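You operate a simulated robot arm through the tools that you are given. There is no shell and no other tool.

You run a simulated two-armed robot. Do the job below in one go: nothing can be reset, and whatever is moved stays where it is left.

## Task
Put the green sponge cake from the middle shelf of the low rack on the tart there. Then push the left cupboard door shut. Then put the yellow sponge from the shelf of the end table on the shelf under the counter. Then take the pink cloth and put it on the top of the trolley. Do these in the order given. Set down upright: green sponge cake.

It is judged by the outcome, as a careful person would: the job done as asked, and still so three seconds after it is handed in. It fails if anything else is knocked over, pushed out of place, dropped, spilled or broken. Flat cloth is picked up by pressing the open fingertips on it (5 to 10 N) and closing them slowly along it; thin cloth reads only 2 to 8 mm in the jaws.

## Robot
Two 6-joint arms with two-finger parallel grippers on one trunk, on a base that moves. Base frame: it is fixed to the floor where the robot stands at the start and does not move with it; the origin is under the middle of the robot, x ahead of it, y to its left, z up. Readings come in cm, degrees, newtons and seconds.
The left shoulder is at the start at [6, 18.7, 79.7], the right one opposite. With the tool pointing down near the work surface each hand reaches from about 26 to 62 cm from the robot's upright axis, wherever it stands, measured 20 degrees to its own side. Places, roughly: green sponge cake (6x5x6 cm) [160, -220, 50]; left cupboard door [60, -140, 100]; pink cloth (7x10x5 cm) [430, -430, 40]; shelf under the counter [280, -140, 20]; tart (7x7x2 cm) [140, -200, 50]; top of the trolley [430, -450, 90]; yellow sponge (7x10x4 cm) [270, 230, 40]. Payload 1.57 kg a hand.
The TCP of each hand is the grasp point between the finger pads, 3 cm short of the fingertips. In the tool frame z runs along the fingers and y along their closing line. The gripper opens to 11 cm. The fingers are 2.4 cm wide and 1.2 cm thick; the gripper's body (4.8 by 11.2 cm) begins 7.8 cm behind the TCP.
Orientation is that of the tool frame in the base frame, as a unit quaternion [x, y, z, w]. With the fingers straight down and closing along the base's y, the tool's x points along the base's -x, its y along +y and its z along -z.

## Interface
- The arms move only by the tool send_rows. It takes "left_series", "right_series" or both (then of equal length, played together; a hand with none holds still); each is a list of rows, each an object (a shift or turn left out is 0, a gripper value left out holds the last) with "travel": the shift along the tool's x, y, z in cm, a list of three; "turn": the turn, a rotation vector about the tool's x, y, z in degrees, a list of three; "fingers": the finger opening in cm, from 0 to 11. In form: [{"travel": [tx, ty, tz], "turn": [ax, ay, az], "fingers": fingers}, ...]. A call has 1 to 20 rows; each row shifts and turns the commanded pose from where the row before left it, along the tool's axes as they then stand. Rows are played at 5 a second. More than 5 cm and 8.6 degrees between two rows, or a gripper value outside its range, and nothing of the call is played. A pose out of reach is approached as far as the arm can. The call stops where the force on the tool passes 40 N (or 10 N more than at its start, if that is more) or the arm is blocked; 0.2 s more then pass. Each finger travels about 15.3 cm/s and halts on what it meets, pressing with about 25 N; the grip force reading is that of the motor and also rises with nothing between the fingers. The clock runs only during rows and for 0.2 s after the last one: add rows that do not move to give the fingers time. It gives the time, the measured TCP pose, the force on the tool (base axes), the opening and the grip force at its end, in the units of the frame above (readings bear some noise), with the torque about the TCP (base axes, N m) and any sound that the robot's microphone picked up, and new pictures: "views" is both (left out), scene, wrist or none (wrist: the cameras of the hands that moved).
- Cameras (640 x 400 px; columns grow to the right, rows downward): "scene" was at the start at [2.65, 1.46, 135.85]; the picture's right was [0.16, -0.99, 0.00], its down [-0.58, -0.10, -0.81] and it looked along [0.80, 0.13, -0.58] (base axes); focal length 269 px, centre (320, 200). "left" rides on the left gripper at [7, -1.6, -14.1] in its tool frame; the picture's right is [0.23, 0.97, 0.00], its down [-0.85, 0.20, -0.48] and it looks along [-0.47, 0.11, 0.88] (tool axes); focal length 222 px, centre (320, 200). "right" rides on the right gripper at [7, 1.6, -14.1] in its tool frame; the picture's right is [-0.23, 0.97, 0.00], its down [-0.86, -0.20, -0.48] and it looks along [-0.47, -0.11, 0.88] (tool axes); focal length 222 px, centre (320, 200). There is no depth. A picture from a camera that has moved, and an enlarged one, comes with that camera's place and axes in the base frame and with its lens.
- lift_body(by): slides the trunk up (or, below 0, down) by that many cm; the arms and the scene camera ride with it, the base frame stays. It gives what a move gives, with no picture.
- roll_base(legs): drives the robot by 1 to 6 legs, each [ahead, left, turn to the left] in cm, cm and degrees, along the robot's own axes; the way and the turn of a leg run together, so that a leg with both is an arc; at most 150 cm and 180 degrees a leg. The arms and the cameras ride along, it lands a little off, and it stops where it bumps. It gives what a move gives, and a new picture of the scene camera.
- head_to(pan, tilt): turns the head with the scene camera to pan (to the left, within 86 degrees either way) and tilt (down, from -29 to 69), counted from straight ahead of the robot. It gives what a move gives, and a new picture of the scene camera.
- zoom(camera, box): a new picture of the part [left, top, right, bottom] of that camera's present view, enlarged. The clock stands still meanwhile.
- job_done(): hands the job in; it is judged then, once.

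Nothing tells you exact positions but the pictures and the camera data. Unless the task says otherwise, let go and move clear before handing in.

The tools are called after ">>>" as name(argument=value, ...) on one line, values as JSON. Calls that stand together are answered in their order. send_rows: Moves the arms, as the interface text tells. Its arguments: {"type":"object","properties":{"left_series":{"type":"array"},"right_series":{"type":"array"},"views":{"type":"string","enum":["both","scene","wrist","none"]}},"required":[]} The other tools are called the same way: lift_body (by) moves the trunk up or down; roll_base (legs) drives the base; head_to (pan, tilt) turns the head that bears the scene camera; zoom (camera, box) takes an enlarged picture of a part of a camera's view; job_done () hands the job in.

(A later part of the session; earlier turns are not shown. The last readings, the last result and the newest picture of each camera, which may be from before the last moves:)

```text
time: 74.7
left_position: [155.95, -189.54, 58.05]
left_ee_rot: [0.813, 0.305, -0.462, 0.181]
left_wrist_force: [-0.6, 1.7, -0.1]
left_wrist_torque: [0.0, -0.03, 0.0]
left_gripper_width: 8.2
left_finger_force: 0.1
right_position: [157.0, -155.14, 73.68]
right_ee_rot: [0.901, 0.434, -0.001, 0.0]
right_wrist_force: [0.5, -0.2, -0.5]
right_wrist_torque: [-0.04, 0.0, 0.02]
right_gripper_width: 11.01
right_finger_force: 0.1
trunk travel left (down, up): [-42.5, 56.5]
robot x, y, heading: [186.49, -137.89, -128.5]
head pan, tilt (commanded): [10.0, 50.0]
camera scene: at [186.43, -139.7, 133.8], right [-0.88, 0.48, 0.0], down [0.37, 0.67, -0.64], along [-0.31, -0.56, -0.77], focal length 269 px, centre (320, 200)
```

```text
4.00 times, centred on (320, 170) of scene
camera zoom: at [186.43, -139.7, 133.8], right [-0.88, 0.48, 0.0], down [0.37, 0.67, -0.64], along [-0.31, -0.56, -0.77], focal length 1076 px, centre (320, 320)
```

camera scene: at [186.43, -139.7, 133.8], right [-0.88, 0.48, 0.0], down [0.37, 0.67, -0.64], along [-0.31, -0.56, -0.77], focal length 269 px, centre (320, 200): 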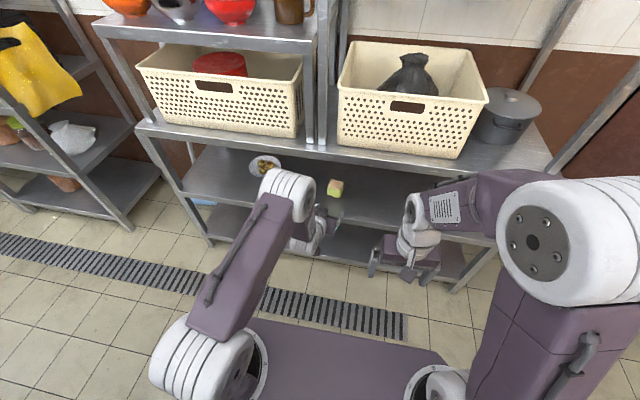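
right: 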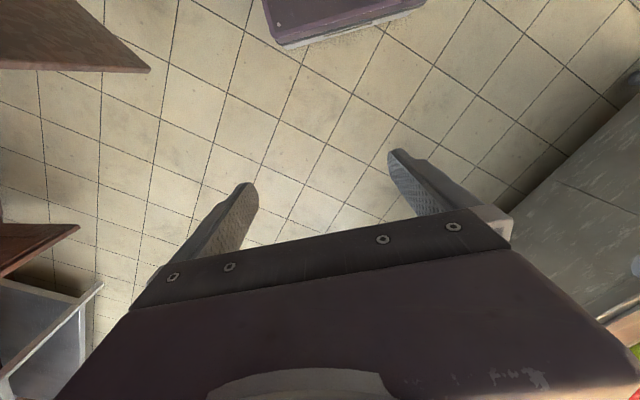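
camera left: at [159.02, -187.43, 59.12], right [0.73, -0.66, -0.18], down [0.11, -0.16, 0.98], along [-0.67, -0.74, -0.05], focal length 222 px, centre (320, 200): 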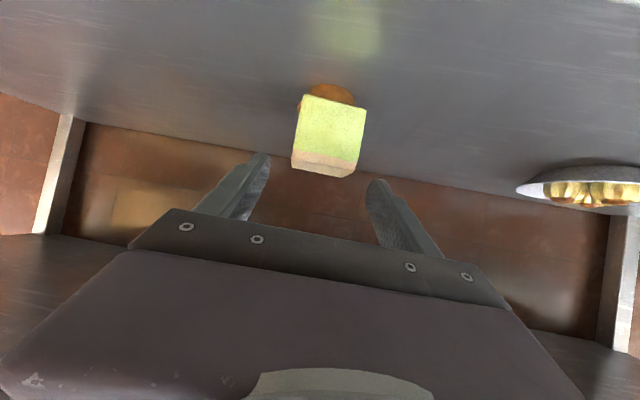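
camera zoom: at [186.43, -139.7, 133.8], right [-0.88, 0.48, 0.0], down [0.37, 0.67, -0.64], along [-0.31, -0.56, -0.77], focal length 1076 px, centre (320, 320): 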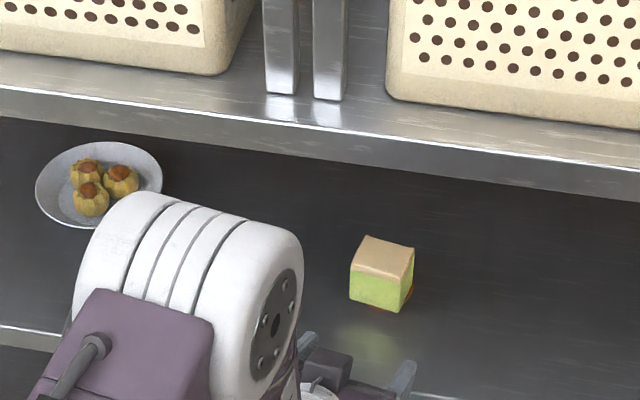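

Cake and tart look fine from here. I slide to my right along the aisle toward the cupboard.

>>> roll_base(legs=[[-3, -76, 0]])

>>> head_to(pan=-25, tilt=35)

```text
time: 78.9
left_position: [96.55, -138.55, 57.84]
left_ee_rot: [0.813, 0.307, -0.46, 0.182]
left_wrist_force: [-0.1, 0.6, 0.5]
left_wrist_torque: [-0.01, -0.01, 0.0]
left_gripper_width: 8.2
left_finger_force: 0.0
right_position: [97.34, -104.17, 73.58]
right_ee_rot: [0.899, 0.437, 0.0, 0.0]
right_wrist_force: [0.0, 0.2, 0.1]
right_wrist_torque: [0.02, -0.05, 0.03]
right_gripper_width: 10.98
right_finger_force: 0.1
trunk travel left (down, up): [-42.5, 56.5]
robot x, y, heading: [126.99, -86.7, -128.5]
head pan, tilt (commanded): [10.0, 50.0]
camera scene: at [126.53, -88.55, 133.8], right [-0.88, 0.47, 0.0], down [0.36, 0.67, -0.64], along [-0.3, -0.57, -0.77], focal length 269 px, centre (320, 200)
```

scene: 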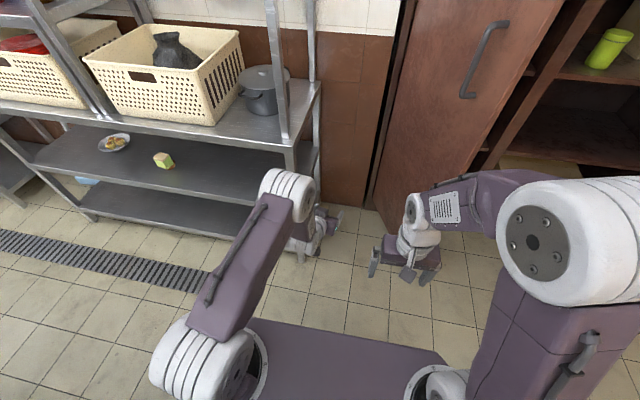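

```text
time: 79.9
left_position: [96.26, -138.62, 58.01]
left_ee_rot: [0.813, 0.308, -0.46, 0.181]
left_wrist_force: [0.2, 0.2, -0.3]
left_wrist_torque: [-0.01, 0.02, 0.01]
left_gripper_width: 8.21
left_finger_force: 0.2
right_position: [97.24, -104.09, 73.72]
right_ee_rot: [0.899, 0.437, 0.0, 0.0]
right_wrist_force: [0.9, 0.2, 0.2]
right_wrist_torque: [0.01, 0.02, 0.0]
right_gripper_width: 10.96
right_finger_force: 0.0
trunk travel left (down, up): [-42.5, 56.5]
robot x, y, heading: [126.34, -86.55, -128.2]
head pan, tilt (commanded): [-25.0, 35.0]
camera scene: at [122.35, -85.77, 135.97], right [-0.45, 0.89, 0.0], down [0.51, 0.26, -0.82], along [-0.73, -0.37, -0.57], focal length 269 px, centre (320, 200)
```

scene: 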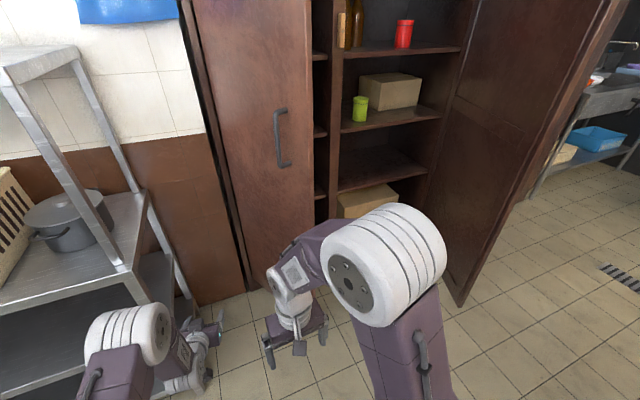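

I now see the left door's outer face with its handle. I zoom to find its hinge and free edge.

>>> zoom(camera="scene", box=[160, 100, 340, 300])

>>> head_to(pan=-45, tilt=45)

```text
2.00 times, centred on (250, 200) of scene
camera zoom: at [122.35, -85.77, 135.97], right [-0.45, 0.89, 0.0], down [0.51, 0.26, -0.82], along [-0.73, -0.37, -0.57], focal length 538 px, centre (460, 200)
```

zoom: 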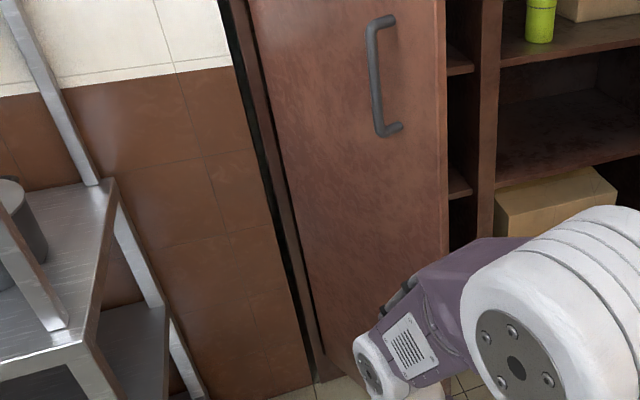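

```text
time: 80.7
left_position: [96.41, -138.69, 57.9]
left_ee_rot: [0.813, 0.308, -0.46, 0.181]
left_wrist_force: [-0.3, -0.3, 1.1]
left_wrist_torque: [-0.01, 0.01, 0.01]
left_gripper_width: 8.19
left_finger_force: 0.1
right_position: [97.25, -104.16, 73.68]
right_ee_rot: [0.9, 0.437, 0.0, 0.001]
right_wrist_force: [-0.6, -0.1, 0.0]
right_wrist_torque: [0.0, -0.02, 0.02]
right_gripper_width: 11.01
right_finger_force: 0.0
trunk travel left (down, up): [-42.5, 56.5]
robot x, y, heading: [126.6, -86.51, -128.0]
head pan, tilt (commanded): [-45.0, 45.0]
camera scene: at [122.13, -82.76, 134.49], right [-0.12, 0.99, 0.0], down [0.7, 0.08, -0.71], along [-0.7, -0.08, -0.71], focal length 269 px, centre (320, 200)
```

scene: 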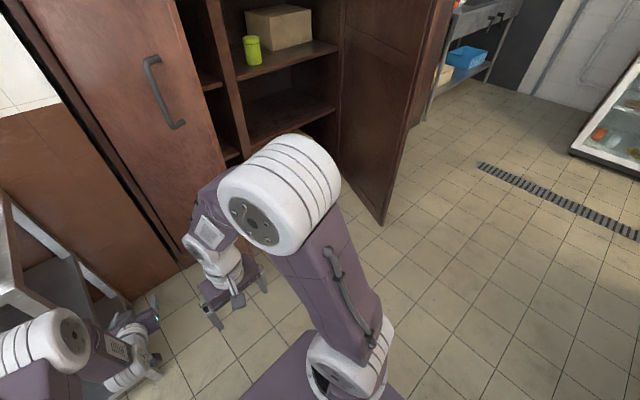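

The left door: hinge ≈ [49.5,-162], free edge ≈ [61,-119], about 65° open; it must swing to the left post at about [15,-133]. I close the left fingers, turn to push heading (about -162°) and keep the hand on the outer side.

>>> send_rows(left_series=[{"fingers": 5}, {"fingers": 2}, {"fingers": 0}, {}], views="none")

>>> roll_base(legs=[[0, 0, -34]])

>>> head_to(pan=15, tilt=45)

```text
time: 81.7
left_position: [96.51, -138.63, 58.02]
left_ee_rot: [0.813, 0.308, -0.46, 0.181]
left_wrist_force: [-0.3, -0.3, -0.5]
left_wrist_torque: [-0.01, -0.01, -0.01]
left_gripper_width: 0.0
left_finger_force: 21.1
right_position: [97.26, -104.25, 73.68]
right_ee_rot: [0.9, 0.437, 0.0, 0.0]
right_wrist_force: [-0.3, -0.3, -1.0]
right_wrist_torque: [0.03, -0.01, 0.0]
right_gripper_width: 11.0
right_finger_force: 0.0
trunk travel left (down, up): [-42.5, 56.5]
robot x, y, heading: [126.38, -86.43, -128.1]
head pan, tilt (commanded): [-45.0, 45.0]
```

```text
time: 83.7
left_position: [72.59, -113.11, 57.89]
left_ee_rot: [0.867, 0.059, -0.493, 0.041]
left_wrist_force: [0.0, 0.5, 0.3]
left_wrist_torque: [0.01, 0.0, -0.01]
left_gripper_width: 0.0
left_finger_force: 21.2
right_position: [92.25, -84.94, 73.7]
right_ee_rot: [0.988, 0.157, 0.0, -0.001]
right_wrist_force: [0.8, 0.4, 1.5]
right_wrist_torque: [-0.03, -0.01, 0.05]
right_gripper_width: 11.02
right_finger_force: 0.1
trunk travel left (down, up): [-42.5, 56.5]
robot x, y, heading: [126.31, -86.3, -161.9]
head pan, tilt (commanded): [-45.0, 45.0]
camera scene: at [124.94, -80.94, 134.49], right [0.45, 0.89, 0.0], down [0.63, -0.32, -0.71], along [-0.63, 0.32, -0.71], focal length 269 px, centre (320, 200)
```

scene: 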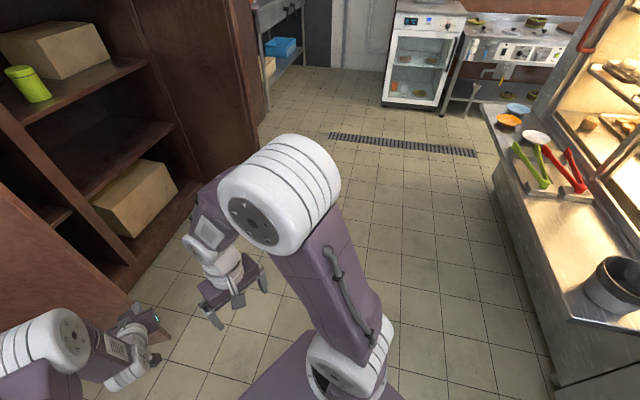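

```text
time: 85.0
left_position: [72.57, -113.24, 57.88]
left_ee_rot: [0.867, 0.059, -0.493, 0.04]
left_wrist_force: [-0.3, 0.9, 0.3]
left_wrist_torque: [-0.02, 0.02, 0.01]
left_gripper_width: 0.0
left_finger_force: 21.1
right_position: [92.36, -85.05, 73.6]
right_ee_rot: [0.988, 0.156, 0.0, -0.001]
right_wrist_force: [0.0, -1.0, -0.1]
right_wrist_torque: [-0.02, -0.02, 0.0]
right_gripper_width: 11.01
right_finger_force: 0.1
trunk travel left (down, up): [-42.5, 56.5]
robot x, y, heading: [126.4, -86.61, -162.0]
head pan, tilt (commanded): [15.0, 45.0]
camera scene: at [125.37, -89.07, 134.49], right [-0.55, 0.84, 0.0], down [0.59, 0.39, -0.71], along [-0.59, -0.39, -0.71], focal length 269 px, centre (320, 200)
```

scene: 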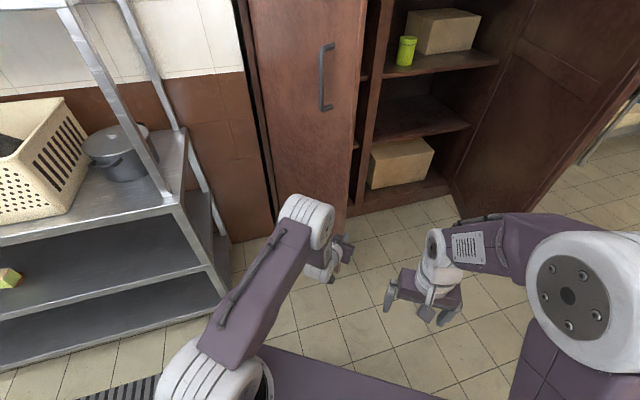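

I slide left 12 cm so that the fingertips line up with the door's outer face, then look.

>>> roll_base(legs=[[0, 12, 0]])

>>> send_rows(left_series=[{}], views="wrist")

```text
time: 86.3
left_position: [76.32, -124.51, 58.07]
left_ee_rot: [0.866, 0.06, -0.494, 0.041]
left_wrist_force: [0.1, -0.4, -0.4]
left_wrist_torque: [-0.05, 0.0, -0.02]
left_gripper_width: 0.01
left_finger_force: 22.0
right_position: [95.99, -96.24, 73.78]
right_ee_rot: [0.988, 0.158, 0.0, -0.001]
right_wrist_force: [0.9, -0.4, 0.0]
right_wrist_torque: [0.06, 0.02, -0.01]
right_gripper_width: 11.01
right_finger_force: 0.1
trunk travel left (down, up): [-42.5, 56.5]
robot x, y, heading: [130.13, -98.16, -161.8]
head pan, tilt (commanded): [15.0, 45.0]
camera scene: at [129.08, -100.39, 134.49], right [-0.55, 0.84, 0.0], down [0.59, 0.39, -0.71], along [-0.59, -0.39, -0.71], focal length 269 px, centre (320, 200)
```

scene: 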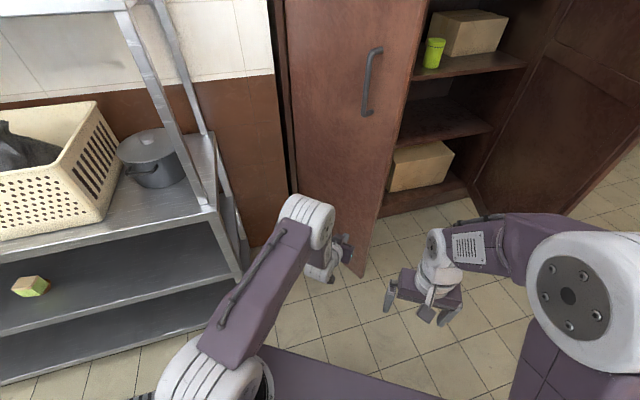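

```text
time: 86.7
left_position: [76.28, -124.51, 57.9]
left_ee_rot: [0.867, 0.061, -0.493, 0.041]
left_wrist_force: [-0.2, -0.6, 0.1]
left_wrist_torque: [-0.03, 0.0, -0.03]
left_gripper_width: 0.01
left_finger_force: 20.9
right_position: [96.01, -96.16, 73.67]
right_ee_rot: [0.988, 0.158, 0.0, 0.0]
right_wrist_force: [0.4, -0.4, 0.5]
right_wrist_torque: [0.0, 0.01, -0.02]
right_gripper_width: 10.98
right_finger_force: 0.1
trunk travel left (down, up): [-42.5, 56.5]
robot x, y, heading: [130.57, -97.45, -161.8]
head pan, tilt (commanded): [15.0, 45.0]
camera left: at [91.58, -120.56, 59.11], right [0.25, -0.95, -0.18], down [0.0, -0.19, 0.98], along [-0.97, -0.25, -0.05], focal length 222 px, centre (320, 200)
```

left: 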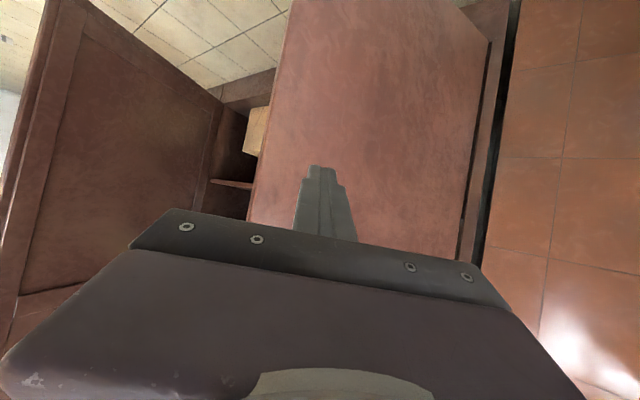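

The fingertips point at the door's outer face about a third in from its free edge. I drive ahead to start pushing it.

>>> roll_base(legs=[[28, 0, 0]])

>>> send_rows(left_series=[{}], views="wrist")

```text
time: 88.7
left_position: [48.82, -133.2, 57.8]
left_ee_rot: [0.867, 0.058, -0.494, 0.04]
left_wrist_force: [-0.4, -1.0, -0.2]
left_wrist_torque: [0.0, 0.01, 0.0]
left_gripper_width: 0.0
left_finger_force: 21.1
right_position: [68.65, -105.06, 73.58]
right_ee_rot: [0.988, 0.156, 0.0, 0.0]
right_wrist_force: [0.5, -0.5, -0.1]
right_wrist_torque: [0.02, -0.02, -0.04]
right_gripper_width: 10.98
right_finger_force: 0.1
trunk travel left (down, up): [-42.5, 56.5]
robot x, y, heading: [102.67, -106.54, -162.1]
head pan, tilt (commanded): [15.0, 45.0]
camera scene: at [101.56, -109.18, 134.49], right [-0.54, 0.84, 0.0], down [0.59, 0.39, -0.71], along [-0.59, -0.38, -0.71], focal length 269 px, centre (320, 200)
```

scene: 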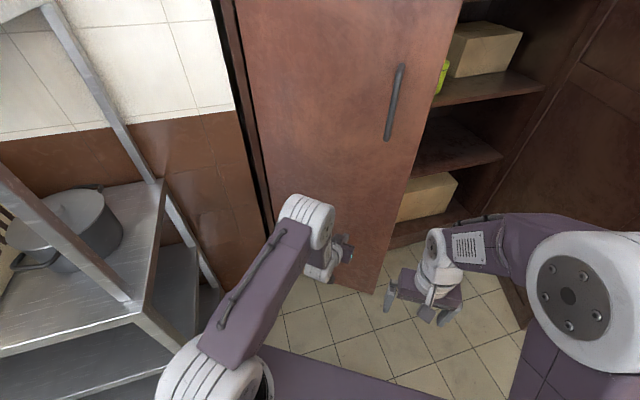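

```text
time: 89.1
left_position: [49.01, -133.11, 58.01]
left_ee_rot: [0.867, 0.058, -0.493, 0.04]
left_wrist_force: [0.8, 0.3, -0.6]
left_wrist_torque: [-0.03, 0.0, -0.02]
left_gripper_width: 0.01
left_finger_force: 21.1
right_position: [68.6, -104.94, 73.77]
right_ee_rot: [0.988, 0.156, 0.001, 0.0]
right_wrist_force: [0.3, 0.6, 0.5]
right_wrist_torque: [-0.01, -0.03, -0.03]
right_gripper_width: 11.0
right_finger_force: 0.0
trunk travel left (down, up): [-42.5, 56.5]
robot x, y, heading: [102.76, -106.35, -162.3]
head pan, tilt (commanded): [15.0, 45.0]
camera left: at [64.15, -129.37, 59.1], right [0.25, -0.95, -0.18], down [0.0, -0.19, 0.98], along [-0.97, -0.25, -0.05], focal length 222 px, centre (320, 200)
```

left: 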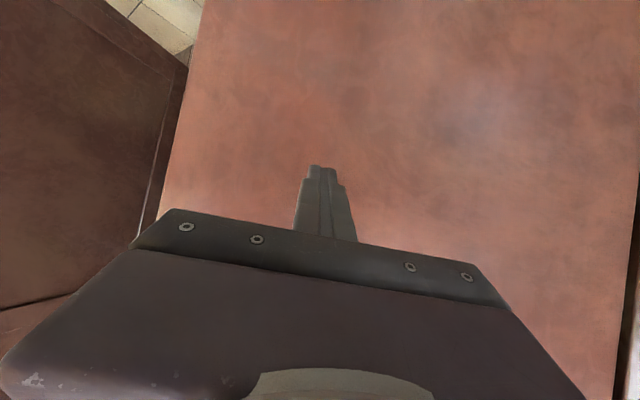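

The door is swinging (now roughly half way). I continue driving 12 cm ahead.

>>> roll_base(legs=[[12, 1.5, 0]])

>>> send_rows(left_series=[{}], views="wrist")

```text
time: 90.3
left_position: [37.57, -138.15, 57.89]
left_ee_rot: [0.867, 0.057, -0.493, 0.04]
left_wrist_force: [-0.3, 0.4, 0.4]
left_wrist_torque: [0.0, 0.01, 0.02]
left_gripper_width: 0.01
left_finger_force: 21.6
right_position: [57.43, -110.16, 73.71]
right_ee_rot: [0.988, 0.155, 0.002, 0.001]
right_wrist_force: [-0.4, -0.1, -1.4]
right_wrist_torque: [0.01, -0.04, 0.01]
right_gripper_width: 11.02
right_finger_force: 0.0
trunk travel left (down, up): [-42.5, 56.5]
robot x, y, heading: [91.64, -111.63, -162.3]
head pan, tilt (commanded): [15.0, 45.0]
camera scene: at [90.29, -114.41, 134.48], right [-0.54, 0.84, 0.0], down [0.59, 0.38, -0.71], along [-0.59, -0.38, -0.71], focal length 269 px, centre (320, 200)
```

scene: 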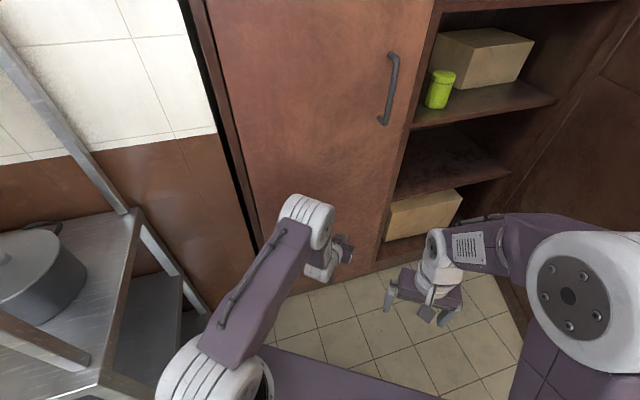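

```text
time: 90.7
left_position: [37.67, -138.27, 57.84]
left_ee_rot: [0.867, 0.057, -0.493, 0.039]
left_wrist_force: [-0.4, 0.1, 0.1]
left_wrist_torque: [0.0, 0.02, 0.01]
left_gripper_width: 0.0
left_finger_force: 21.2
right_position: [57.46, -110.04, 73.6]
right_ee_rot: [0.988, 0.154, 0.0, -0.001]
right_wrist_force: [-0.4, 0.7, 0.5]
right_wrist_torque: [0.01, 0.0, -0.04]
right_gripper_width: 11.01
right_finger_force: 0.1
trunk travel left (down, up): [-42.5, 56.5]
robot x, y, heading: [91.59, -111.74, -162.2]
head pan, tilt (commanded): [15.0, 45.0]
camera left: at [52.86, -134.46, 59.09], right [0.25, -0.95, -0.18], down [0.0, -0.19, 0.98], along [-0.97, -0.24, -0.05], focal length 222 px, centre (320, 200)
```

left: 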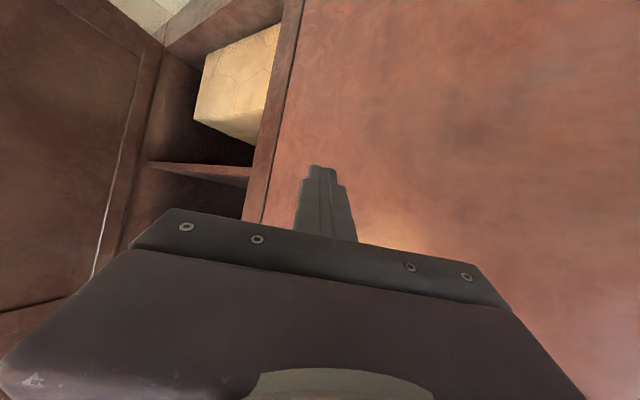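

The door is almost shut. I finish with the arm, pushing square to the door face in small steps while watching force.

>>> send_rows(left_series=[{"travel": [-0.64, 0.81, 1.09]}, {"travel": [-0.64, 0.81, 1.09]}, {"travel": [-0.64, 0.81, 1.09]}, {"travel": [-0.64, 0.81, 1.09]}, {}], views="both")

```text
time: 91.9
left_position: [32.99, -142.22, 57.81]
left_ee_rot: [0.867, 0.057, -0.493, 0.039]
left_wrist_force: [0.7, 0.3, 0.1]
left_wrist_torque: [0.02, -0.02, -0.01]
left_gripper_width: 0.0
left_finger_force: 21.6
right_position: [57.44, -110.13, 73.59]
right_ee_rot: [0.988, 0.155, 0.0, 0.0]
right_wrist_force: [-0.5, 0.7, 0.0]
right_wrist_torque: [0.0, 0.01, 0.01]
right_gripper_width: 11.04
right_finger_force: 0.1
trunk travel left (down, up): [-42.5, 56.5]
robot x, y, heading: [91.6, -112.02, -162.4]
head pan, tilt (commanded): [15.0, 45.0]
camera scene: at [90.44, -114.34, 134.49], right [-0.54, 0.84, 0.0], down [0.59, 0.38, -0.71], along [-0.59, -0.38, -0.71], focal length 269 px, centre (320, 200)
camera left: at [48.27, -138.46, 59.01], right [0.25, -0.95, -0.18], down [0.0, -0.19, 0.98], along [-0.97, -0.24, -0.05], focal length 222 px, centre (320, 200)
```

scene: 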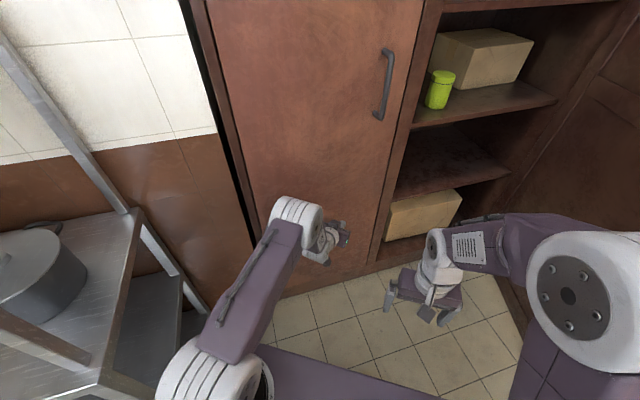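
left: 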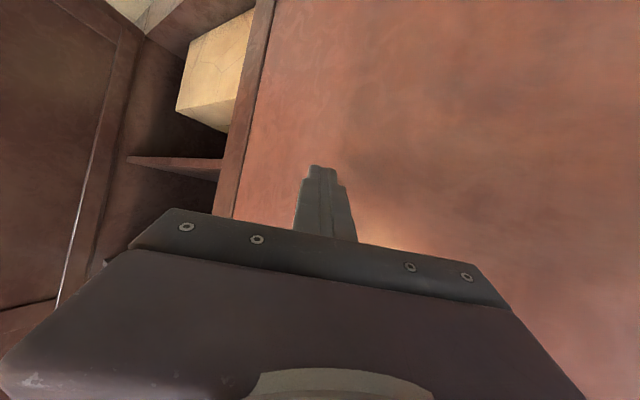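

Still no resistance, so a bit more travel remains. I continue in 1 cm steps.

>>> send_rows(left_series=[{"travel": [-0.43, 0.54, 0.73]}, {"travel": [-0.43, 0.54, 0.73]}, {"travel": [-0.43, 0.54, 0.73]}, {}], views="wrist")

>>> zoom(camera="scene", box=[340, 0, 460, 280])

```text
time: 92.9
left_position: [31.18, -143.94, 57.92]
left_ee_rot: [0.868, 0.055, -0.492, 0.039]
left_wrist_force: [22.8, 16.1, 2.0]
left_wrist_torque: [0.04, -0.08, -0.16]
left_gripper_width: 0.0
left_finger_force: 21.2
right_position: [57.74, -109.9, 73.89]
right_ee_rot: [0.988, 0.154, -0.001, 0.0]
right_wrist_force: [0.3, -0.5, 0.2]
right_wrist_torque: [-0.01, 0.0, -0.03]
right_gripper_width: 11.0
right_finger_force: 0.0
trunk travel left (down, up): [-42.5, 56.5]
robot x, y, heading: [91.54, -111.75, -162.3]
head pan, tilt (commanded): [15.0, 45.0]
camera left: at [46.38, -140.19, 59.12], right [0.25, -0.95, -0.18], down [0.0, -0.19, 0.98], along [-0.97, -0.24, -0.05], focal length 222 px, centre (320, 200)
```

left: 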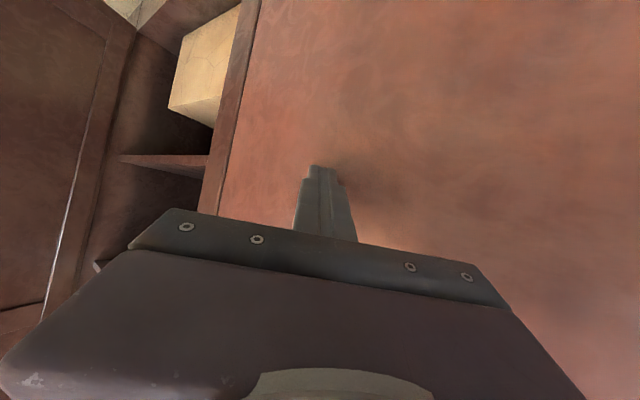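

```text
1.43 times, centred on (400, 140) of scene
camera zoom: at [90.77, -114.13, 134.49], right [-0.54, 0.84, 0.0], down [0.59, 0.38, -0.71], along [-0.6, -0.38, -0.71], focal length 384 px, centre (206, 286)
```

zoom: 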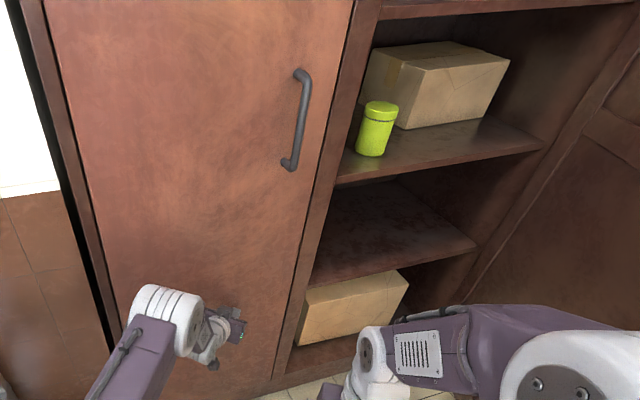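

28 N of resistance: the door is against its stop and looks flush. I draw the hand back and check that it stays shut.

>>> send_rows(left_series=[{"travel": [0.43, -0.54, -0.73]}, {"travel": [0.85, -1.08, -1.45]}, {"travel": [0.85, -1.08, -1.45]}, {}], views="none")

>>> roll_base(legs=[[-30, 0, 0]])

>>> zoom(camera="scene", box=[240, 0, 440, 300])

```text
time: 93.9
left_position: [34.68, -140.78, 57.97]
left_ee_rot: [0.867, 0.056, -0.493, 0.038]
left_wrist_force: [0.0, 0.7, -0.3]
left_wrist_torque: [-0.02, 0.05, 0.0]
left_gripper_width: 0.0
left_finger_force: 21.6
right_position: [57.43, -110.11, 73.71]
right_ee_rot: [0.988, 0.156, 0.0, -0.001]
right_wrist_force: [0.1, 0.7, -0.2]
right_wrist_torque: [-0.02, -0.05, -0.02]
right_gripper_width: 10.99
right_finger_force: 0.1
trunk travel left (down, up): [-42.5, 56.5]
robot x, y, heading: [91.53, -111.84, -162.1]
head pan, tilt (commanded): [15.0, 45.0]
```

```text
time: 96.0
left_position: [63.49, -131.58, 58.05]
left_ee_rot: [0.867, 0.056, -0.494, 0.039]
left_wrist_force: [0.1, -0.4, -0.3]
left_wrist_torque: [-0.01, 0.01, -0.04]
left_gripper_width: 0.02
left_finger_force: 21.3
right_position: [86.16, -100.8, 73.78]
right_ee_rot: [0.988, 0.155, 0.0, -0.001]
right_wrist_force: [0.7, 0.5, -0.8]
right_wrist_torque: [-0.03, 0.0, 0.0]
right_gripper_width: 10.99
right_finger_force: 0.0
trunk travel left (down, up): [-42.5, 56.5]
robot x, y, heading: [120.34, -102.69, -162.4]
head pan, tilt (commanded): [15.0, 45.0]
camera scene: at [119.28, -105.07, 134.49], right [-0.54, 0.84, 0.0], down [0.59, 0.38, -0.71], along [-0.59, -0.38, -0.71], focal length 269 px, centre (320, 200)
```

scene: 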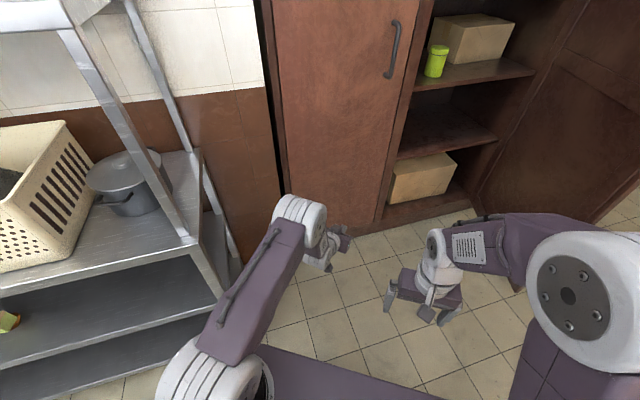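

```text
1.33 times, centred on (340, 150) of scene
camera zoom: at [119.28, -105.07, 134.49], right [-0.54, 0.84, 0.0], down [0.59, 0.38, -0.71], along [-0.59, -0.38, -0.71], focal length 359 px, centre (293, 267)
```

zoom: 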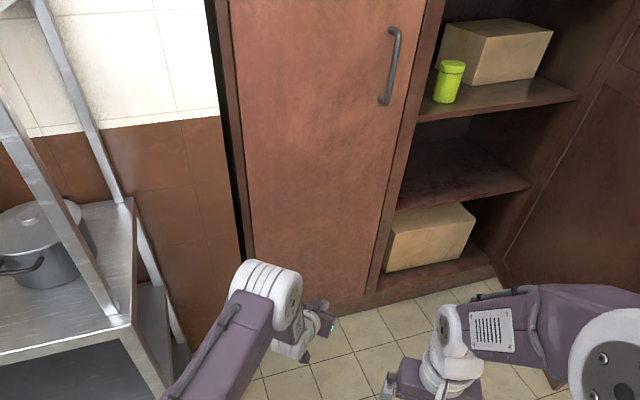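

The left door is shut. Next is the yellow sponge on the end table behind the display case (≈[270,230,40]). I fold the left hand back to a compact travel pose first.

>>> send_rows(left_series=[{"travel": [-0.39, 1.3, -4.73], "turn": [0, 8.5, 0]}, {"travel": [0.32, 1.3, -4.73], "turn": [0, 8.5, 0]}, {"travel": [1.02, 1.3, -4.63], "turn": [0, 8.5, 0]}, {"travel": [1.7, 1.3, -4.43], "turn": [0, 8.5, 0]}, {"travel": [2.34, 1.3, -4.12], "turn": [0, 8.5, 0]}, {"travel": [2.94, 1.3, -3.73], "turn": [0, 8.5, 0]}, {"travel": [3.46, 1.3, -3.25], "turn": [0, 8.5, 0]}, {}], views="scene")

```text
time: 97.8
left_position: [89.15, -134.74, 72.16]
left_ee_rot: [0.995, 0.052, -0.079, -0.038]
left_wrist_force: [0.7, -0.2, 0.0]
left_wrist_torque: [0.03, -0.01, -0.01]
left_gripper_width: 0.0
left_finger_force: 21.2
left hand out of reach, approached as far as the arm can: row 4, 5, 7
right_position: [86.19, -100.85, 73.56]
right_ee_rot: [0.988, 0.154, 0.0, 0.0]
right_wrist_force: [0.3, 0.4, 0.0]
right_wrist_torque: [-0.01, -0.04, 0.0]
right_gripper_width: 10.99
right_finger_force: 0.1
trunk travel left (down, up): [-42.5, 56.5]
robot x, y, heading: [120.19, -102.79, -162.2]
head pan, tilt (commanded): [15.0, 45.0]
camera scene: at [119.15, -105.05, 134.49], right [-0.54, 0.84, 0.0], down [0.59, 0.38, -0.71], along [-0.59, -0.38, -0.71], focal length 269 px, centre (320, 200)
```

scene: 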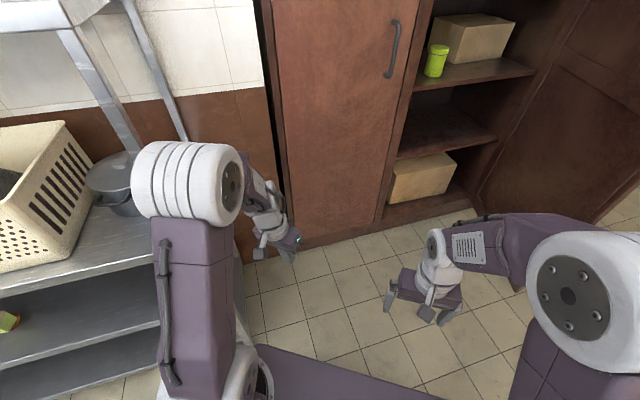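

Now I turn to face back along the aisle and move to its middle.

>>> roll_base(legs=[[0, 0, -57.5], [0, -17, 0]])

>>> head_to(pan=0, tilt=30)

```text
time: 101.7
left_position: [86.84, -80.99, 72.09]
left_ee_rot: [0.901, -0.425, -0.052, -0.069]
left_wrist_force: [-0.3, -0.2, -0.7]
left_wrist_torque: [0.0, 0.05, -0.02]
left_gripper_width: 0.0
left_finger_force: 21.2
right_position: [113.57, -59.89, 73.65]
right_ee_rot: [0.944, -0.331, 0.0, -0.001]
right_wrist_force: [0.4, 0.5, -0.4]
right_wrist_torque: [-0.07, 0.0, -0.02]
right_gripper_width: 11.01
right_finger_force: 0.0
trunk travel left (down, up): [-42.5, 56.5]
robot x, y, heading: [130.97, -89.12, 141.1]
head pan, tilt (commanded): [15.0, 45.0]
camera scene: at [128.24, -89.63, 134.49], right [0.4, 0.92, 0.0], down [0.65, -0.28, -0.71], along [-0.65, 0.28, -0.71], focal length 269 px, centre (320, 200)
```

scene: 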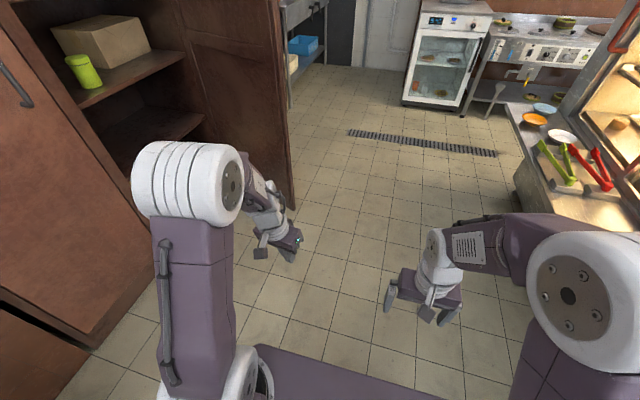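

```text
time: 102.5
left_position: [86.8, -81.1, 72.22]
left_ee_rot: [0.901, -0.425, -0.052, -0.071]
left_wrist_force: [0.4, 0.5, -0.3]
left_wrist_torque: [0.0, 0.04, 0.0]
left_gripper_width: 0.0
left_finger_force: 21.2
right_position: [113.51, -59.87, 73.68]
right_ee_rot: [0.943, -0.332, 0.0, 0.0]
right_wrist_force: [1.0, -0.1, -0.2]
right_wrist_torque: [-0.01, -0.01, -0.03]
right_gripper_width: 11.0
right_finger_force: 0.0
trunk travel left (down, up): [-42.5, 56.5]
robot x, y, heading: [130.98, -89.4, 141.1]
head pan, tilt (commanded): [0.0, 30.0]
camera scene: at [128.53, -87.36, 136.74], right [0.62, 0.78, 0.0], down [0.39, -0.31, -0.87], along [-0.68, 0.54, -0.5], focal length 269 px, centre (320, 200)
```

scene: 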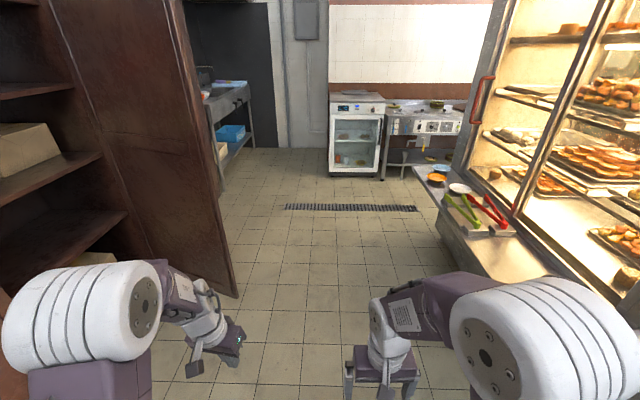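

The aisle back is clear: cupboard's right door ~46 cm to my left, display counter ~66 cm to my right. I shift right 8 cm and drive ahead, then look down the side aisle.

>>> roll_base(legs=[[0, -8, -1], [150, 0, 0], [80, 0, 0]])

>>> head_to(pan=-80, tilt=25)

>>> head_to(pan=-40, tilt=30)

```text
time: 114.5
left_position: [-84.02, 75.33, 72.07]
left_ee_rot: [0.894, -0.439, -0.051, -0.071]
left_wrist_force: [0.9, -0.4, -0.3]
left_wrist_torque: [0.02, 0.01, 0.02]
left_gripper_width: 0.0
left_finger_force: 21.2
right_position: [-56.73, 95.56, 73.61]
right_ee_rot: [0.938, -0.347, 0.001, 0.0]
right_wrist_force: [0.9, 0.4, 0.1]
right_wrist_torque: [-0.02, -0.01, 0.01]
right_gripper_width: 11.01
right_finger_force: 0.1
trunk travel left (down, up): [-42.5, 56.5]
robot x, y, heading: [-40.17, 65.43, 139.2]
head pan, tilt (commanded): [0.0, 30.0]
camera scene: at [-42.59, 67.69, 136.75], right [0.65, 0.76, 0.0], down [0.38, -0.33, -0.87], along [-0.66, 0.56, -0.5], focal length 269 px, centre (320, 200)
```

scene: 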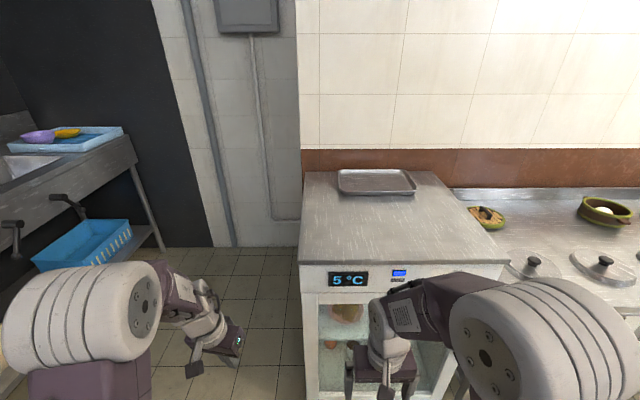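

```text
time: 116.0
left_position: [-84.01, 75.26, 72.14]
left_ee_rot: [0.894, -0.438, -0.051, -0.072]
left_wrist_force: [-0.9, 0.3, 1.0]
left_wrist_torque: [0.03, -0.01, 0.02]
left_gripper_width: 0.02
left_finger_force: 20.9
right_position: [-56.63, 95.57, 73.69]
right_ee_rot: [0.938, -0.346, 0.0, 0.0]
right_wrist_force: [-0.7, -1.0, 0.2]
right_wrist_torque: [0.0, 0.01, -0.01]
right_gripper_width: 11.01
right_finger_force: 0.0
trunk travel left (down, up): [-42.5, 56.5]
robot x, y, heading: [-40.12, 66.03, 139.6]
head pan, tilt (commanded): [-80.0, 25.0]
camera scene: at [-31.0, 69.71, 137.55], right [0.86, -0.51, 0.0], down [-0.21, -0.36, -0.91], along [0.46, 0.78, -0.42], focal length 269 px, centre (320, 200)
```

scene: 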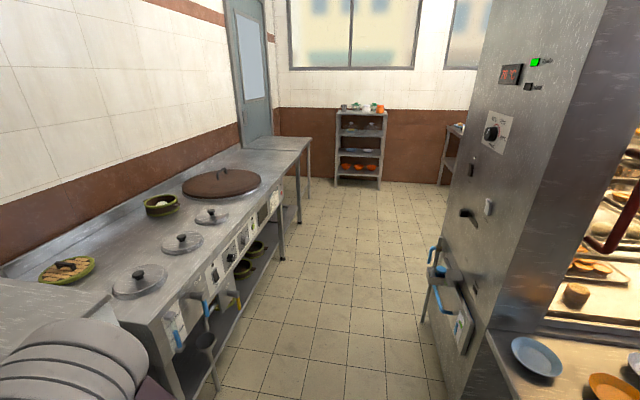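

```text
time: 117.1
left_position: [-84.02, 75.3, 72.14]
left_ee_rot: [0.894, -0.439, -0.051, -0.071]
left_wrist_force: [-0.1, -0.5, 0.3]
left_wrist_torque: [-0.02, 0.01, 0.01]
left_gripper_width: 0.0
left_finger_force: 21.6
right_position: [-56.65, 95.61, 73.68]
right_ee_rot: [0.938, -0.346, 0.001, 0.0]
right_wrist_force: [-0.8, 0.1, -0.2]
right_wrist_torque: [0.0, -0.01, 0.02]
right_gripper_width: 11.0
right_finger_force: 0.1
trunk travel left (down, up): [-42.5, 56.5]
robot x, y, heading: [-40.28, 66.03, 139.5]
head pan, tilt (commanded): [-40.0, 30.0]
camera scene: at [-37.15, 70.7, 136.75], right [0.99, 0.16, 0.0], down [0.08, -0.49, -0.87], along [-0.14, 0.85, -0.5], focal length 269 px, centre (320, 200)
```

scene: 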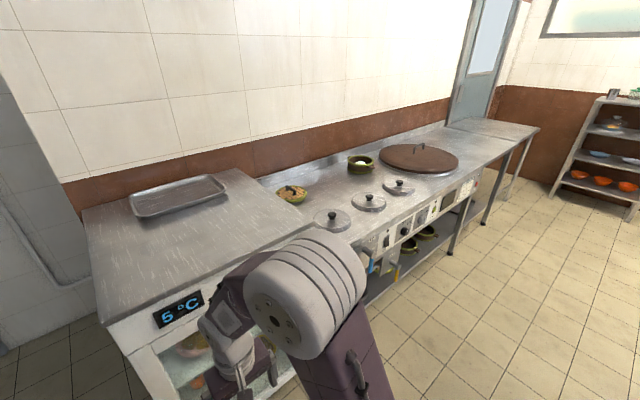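

I'm at the mouth of the side aisle between the stove line and the display case's end. I turn right to face down it and look.

>>> roll_base(legs=[[0, 0, -89.5]])

>>> head_to(pan=0, tilt=35)

```text
time: 121.3
left_position: [-31.57, 109.61, 72.12]
left_ee_rot: [-0.332, 0.939, -0.013, 0.086]
left_wrist_force: [-0.1, -0.4, 0.2]
left_wrist_torque: [0.02, -0.02, -0.04]
left_gripper_width: 0.01
left_finger_force: 21.5
right_position: [-10.55, 82.52, 73.81]
right_ee_rot: [-0.427, 0.904, -0.001, 0.0]
right_wrist_force: [-0.6, -0.4, -0.3]
right_wrist_torque: [0.0, 0.03, 0.0]
right_gripper_width: 10.99
right_finger_force: 0.0
trunk travel left (down, up): [-42.5, 56.5]
robot x, y, heading: [-40.13, 65.73, 50.4]
head pan, tilt (commanded): [-40.0, 30.0]
camera scene: at [-35.14, 62.71, 136.75], right [0.18, -0.98, 0.0], down [-0.49, -0.09, -0.87], along [0.85, 0.16, -0.5], focal length 269 px, centre (320, 200)
```

scene: 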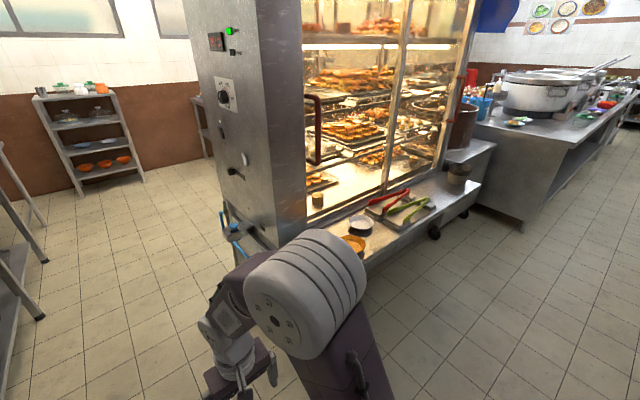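

```text
time: 122.3
left_position: [-31.55, 109.6, 72.0]
left_ee_rot: [-0.331, 0.939, -0.014, 0.087]
left_wrist_force: [0.6, -0.5, 0.1]
left_wrist_torque: [0.04, -0.03, -0.02]
left_gripper_width: 0.0
left_finger_force: 21.1
right_position: [-10.75, 82.64, 73.67]
right_ee_rot: [-0.428, 0.904, 0.0, 0.001]
right_wrist_force: [-0.3, 0.3, 0.2]
right_wrist_torque: [-0.02, -0.01, 0.0]
right_gripper_width: 11.0
right_finger_force: 0.1
trunk travel left (down, up): [-42.5, 56.5]
robot x, y, heading: [-39.79, 65.74, 50.6]
head pan, tilt (commanded): [0.0, 35.0]
camera scene: at [-38.44, 67.85, 135.97], right [0.77, -0.64, 0.0], down [-0.36, -0.44, -0.82], along [0.52, 0.63, -0.57], focal length 269 px, centre (320, 200)
```

scene: 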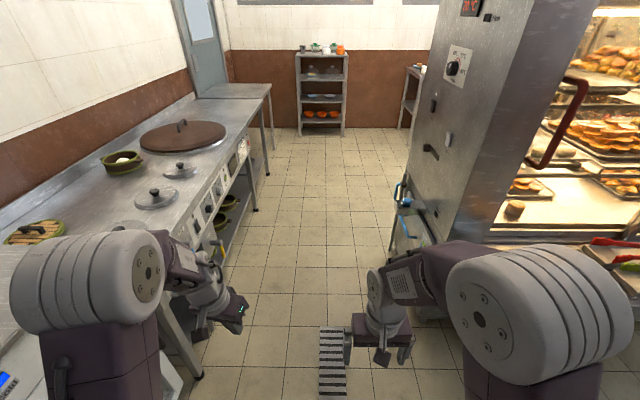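

The side aisle is about 75 cm wide at stove-top height; I'm centred in it (about 10 cm margin each side). I drive ahead in two stages and check.

>>> roll_base(legs=[[70, 0, 0]])

>>> roll_base(legs=[[80, 0, 0]])

>>> head_to(pan=-45, tilt=25)

```text
time: 126.2
left_position: [13.62, 164.41, 71.99]
left_ee_rot: [-0.332, 0.939, -0.014, 0.086]
left_wrist_force: [0.4, -0.2, 0.8]
left_wrist_torque: [-0.03, 0.0, 0.02]
left_gripper_width: 0.0
left_finger_force: 21.8
right_position: [34.43, 137.36, 73.66]
right_ee_rot: [-0.427, 0.904, 0.001, 0.001]
right_wrist_force: [0.6, -0.2, 0.1]
right_wrist_torque: [-0.01, 0.0, 0.02]
right_gripper_width: 11.0
right_finger_force: 0.1
trunk travel left (down, up): [-42.5, 56.5]
robot x, y, heading: [4.78, 120.52, 50.7]
head pan, tilt (commanded): [0.0, 35.0]
camera scene: at [6.54, 122.65, 135.97], right [0.77, -0.63, 0.0], down [-0.36, -0.44, -0.82], along [0.52, 0.63, -0.57], focal length 269 px, centre (320, 200)
```

scene: 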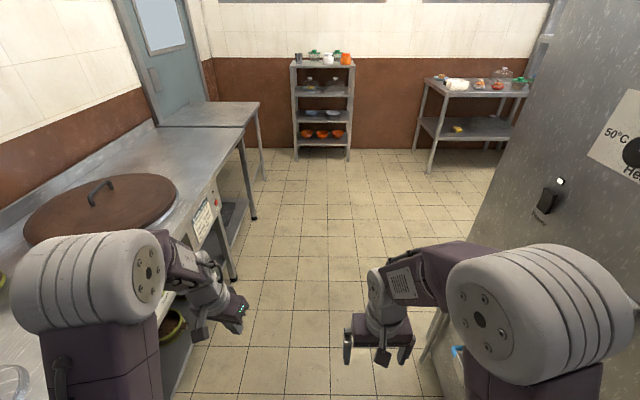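

```text
time: 130.5
left_position: [65.33, 226.03, 72.08]
left_ee_rot: [-0.325, 0.942, -0.014, 0.086]
left_wrist_force: [0.6, -0.1, 0.9]
left_wrist_torque: [-0.05, -0.02, -0.01]
left_gripper_width: 0.0
left_finger_force: 21.6
right_position: [85.99, 198.84, 73.65]
right_ee_rot: [-0.422, 0.907, -0.001, 0.0]
right_wrist_force: [0.2, -0.2, -1.0]
right_wrist_torque: [0.01, -0.06, 0.0]
right_gripper_width: 11.01
right_finger_force: 0.1
trunk travel left (down, up): [-42.5, 56.5]
robot x, y, heading: [55.94, 181.97, 50.1]
head pan, tilt (commanded): [0.0, 35.0]
camera scene: at [57.87, 184.33, 135.97], right [0.76, -0.64, 0.0], down [-0.37, -0.44, -0.82], along [0.53, 0.63, -0.57], focal length 269 px, centre (320, 200)
```

scene: 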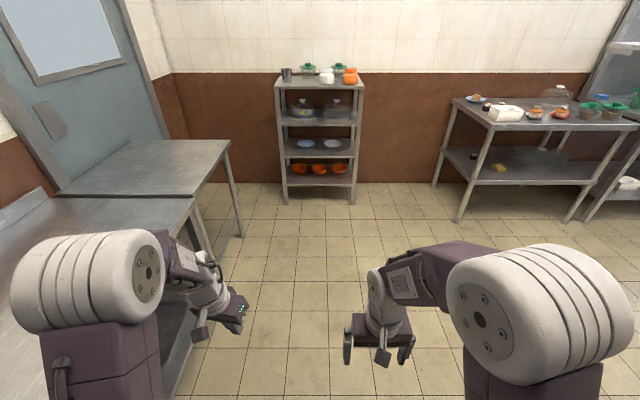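

```text
time: 131.6
left_position: [65.41, 226.02, 72.13]
left_ee_rot: [-0.326, 0.941, -0.013, 0.086]
left_wrist_force: [0.1, 0.4, -0.6]
left_wrist_torque: [0.0, -0.01, 0.0]
left_gripper_width: 0.0
left_finger_force: 21.0
right_position: [85.94, 198.78, 73.73]
right_ee_rot: [-0.422, 0.906, 0.0, 0.0]
right_wrist_force: [0.1, 0.3, -0.4]
right_wrist_torque: [-0.01, -0.01, -0.01]
right_gripper_width: 11.01
right_finger_force: 0.0
trunk travel left (down, up): [-42.5, 56.5]
robot x, y, heading: [55.97, 181.96, 50.0]
head pan, tilt (commanded): [-45.0, 25.0]
camera scene: at [61.35, 178.35, 137.54], right [0.09, -1.0, 0.0], down [-0.42, -0.04, -0.91], along [0.9, 0.08, -0.42], focal length 269 px, centre (320, 200)
```

scene: 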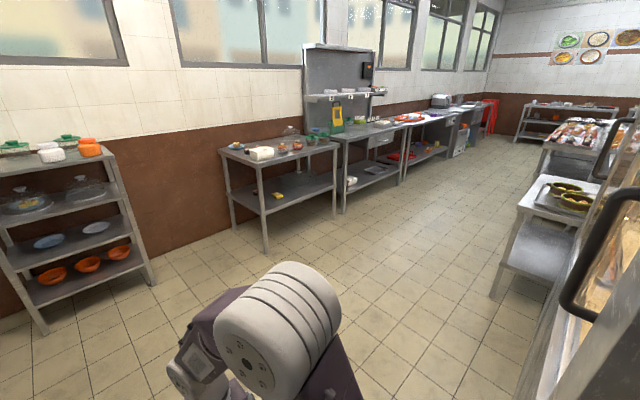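

The end table is ahead to the right, with the yellow sponge on its lower shelf at about [276,235,40]; the table's front edge is at about 345 cm along the aisle direction. I drive ahead and then sideways to stand in front of it.

>>> roll_base(legs=[[105, 0, 0]])

>>> roll_base(legs=[[0, -125, 0]])

>>> head_to(pan=-5, tilt=40)

```text
time: 137.2
left_position: [135.53, 307.66, 72.1]
left_ee_rot: [-0.321, 0.943, -0.014, 0.087]
left_wrist_force: [-0.2, 0.0, 0.0]
left_wrist_torque: [0.05, -0.01, -0.01]
left_gripper_width: 0.0
left_finger_force: 21.6
right_position: [155.68, 280.35, 73.63]
right_ee_rot: [-0.418, 0.908, -0.001, 0.0]
right_wrist_force: [0.9, 0.0, -1.3]
right_wrist_torque: [0.03, 0.01, -0.03]
right_gripper_width: 11.02
right_finger_force: 0.0
trunk travel left (down, up): [-42.5, 56.5]
robot x, y, heading: [125.51, 263.92, 49.3]
head pan, tilt (commanded): [-45.0, 25.0]
camera scene: at [131.03, 260.2, 137.55], right [0.07, -1.0, 0.0], down [-0.42, -0.03, -0.91], along [0.9, 0.07, -0.42], focal length 269 px, centre (320, 200)
```

scene: 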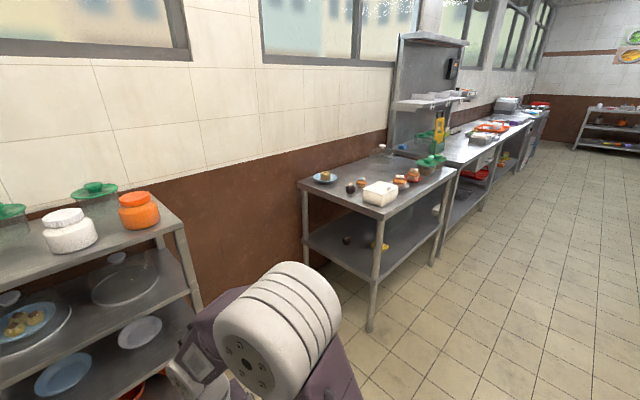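

```text
time: 143.4
left_position: [228.59, 226.89, 72.02]
left_ee_rot: [-0.314, 0.946, -0.015, 0.086]
left_wrist_force: [-0.6, 0.6, -0.7]
left_wrist_torque: [-0.03, 0.01, -0.03]
left_gripper_width: 0.0
left_finger_force: 21.2
right_position: [248.56, 199.27, 73.65]
right_ee_rot: [-0.411, 0.912, 0.0, 0.0]
right_wrist_force: [-0.7, 0.5, -0.5]
right_wrist_torque: [-0.01, -0.04, 0.03]
right_gripper_width: 10.98
right_finger_force: 0.0
trunk travel left (down, up): [-42.5, 56.5]
robot x, y, heading: [218.19, 183.68, 48.4]
head pan, tilt (commanded): [-45.0, 25.0]
camera scene: at [223.39, 179.38, 137.54], right [0.06, -1.0, 0.0], down [-0.42, -0.03, -0.91], along [0.9, 0.05, -0.42], focal length 269 px, centre (320, 200)
```

scene: 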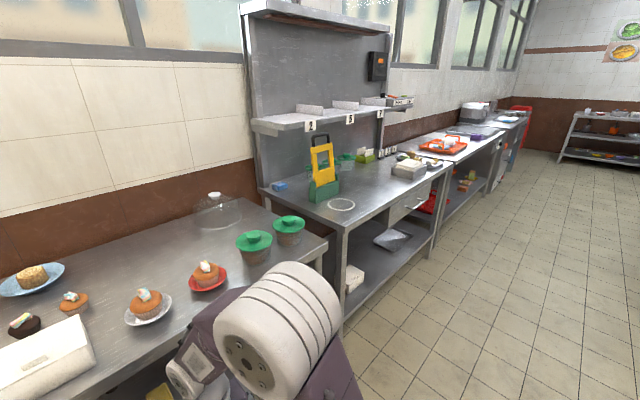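

```text
time: 144.4
left_position: [228.55, 226.95, 72.05]
left_ee_rot: [-0.314, 0.945, -0.014, 0.086]
left_wrist_force: [-0.8, -0.1, -0.2]
left_wrist_torque: [-0.03, 0.0, -0.04]
left_gripper_width: 0.01
left_finger_force: 21.2
right_position: [248.38, 199.2, 73.74]
right_ee_rot: [-0.411, 0.912, -0.001, 0.0]
right_wrist_force: [0.2, -0.5, 0.5]
right_wrist_torque: [0.03, -0.06, -0.02]
right_gripper_width: 11.02
right_finger_force: 0.0
trunk travel left (down, up): [-42.5, 56.5]
robot x, y, heading: [218.14, 183.47, 48.4]
head pan, tilt (commanded): [-5.0, 40.0]
camera scene: at [220.35, 184.69, 135.22], right [0.69, -0.73, 0.0], down [-0.47, -0.44, -0.77], along [0.56, 0.53, -0.64], focal length 269 px, centre (320, 200)
```

scene: 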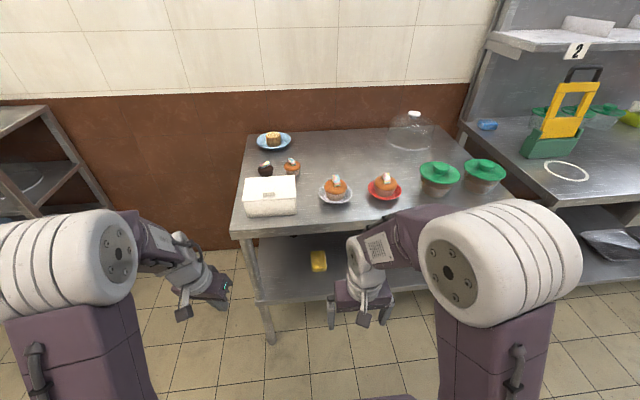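

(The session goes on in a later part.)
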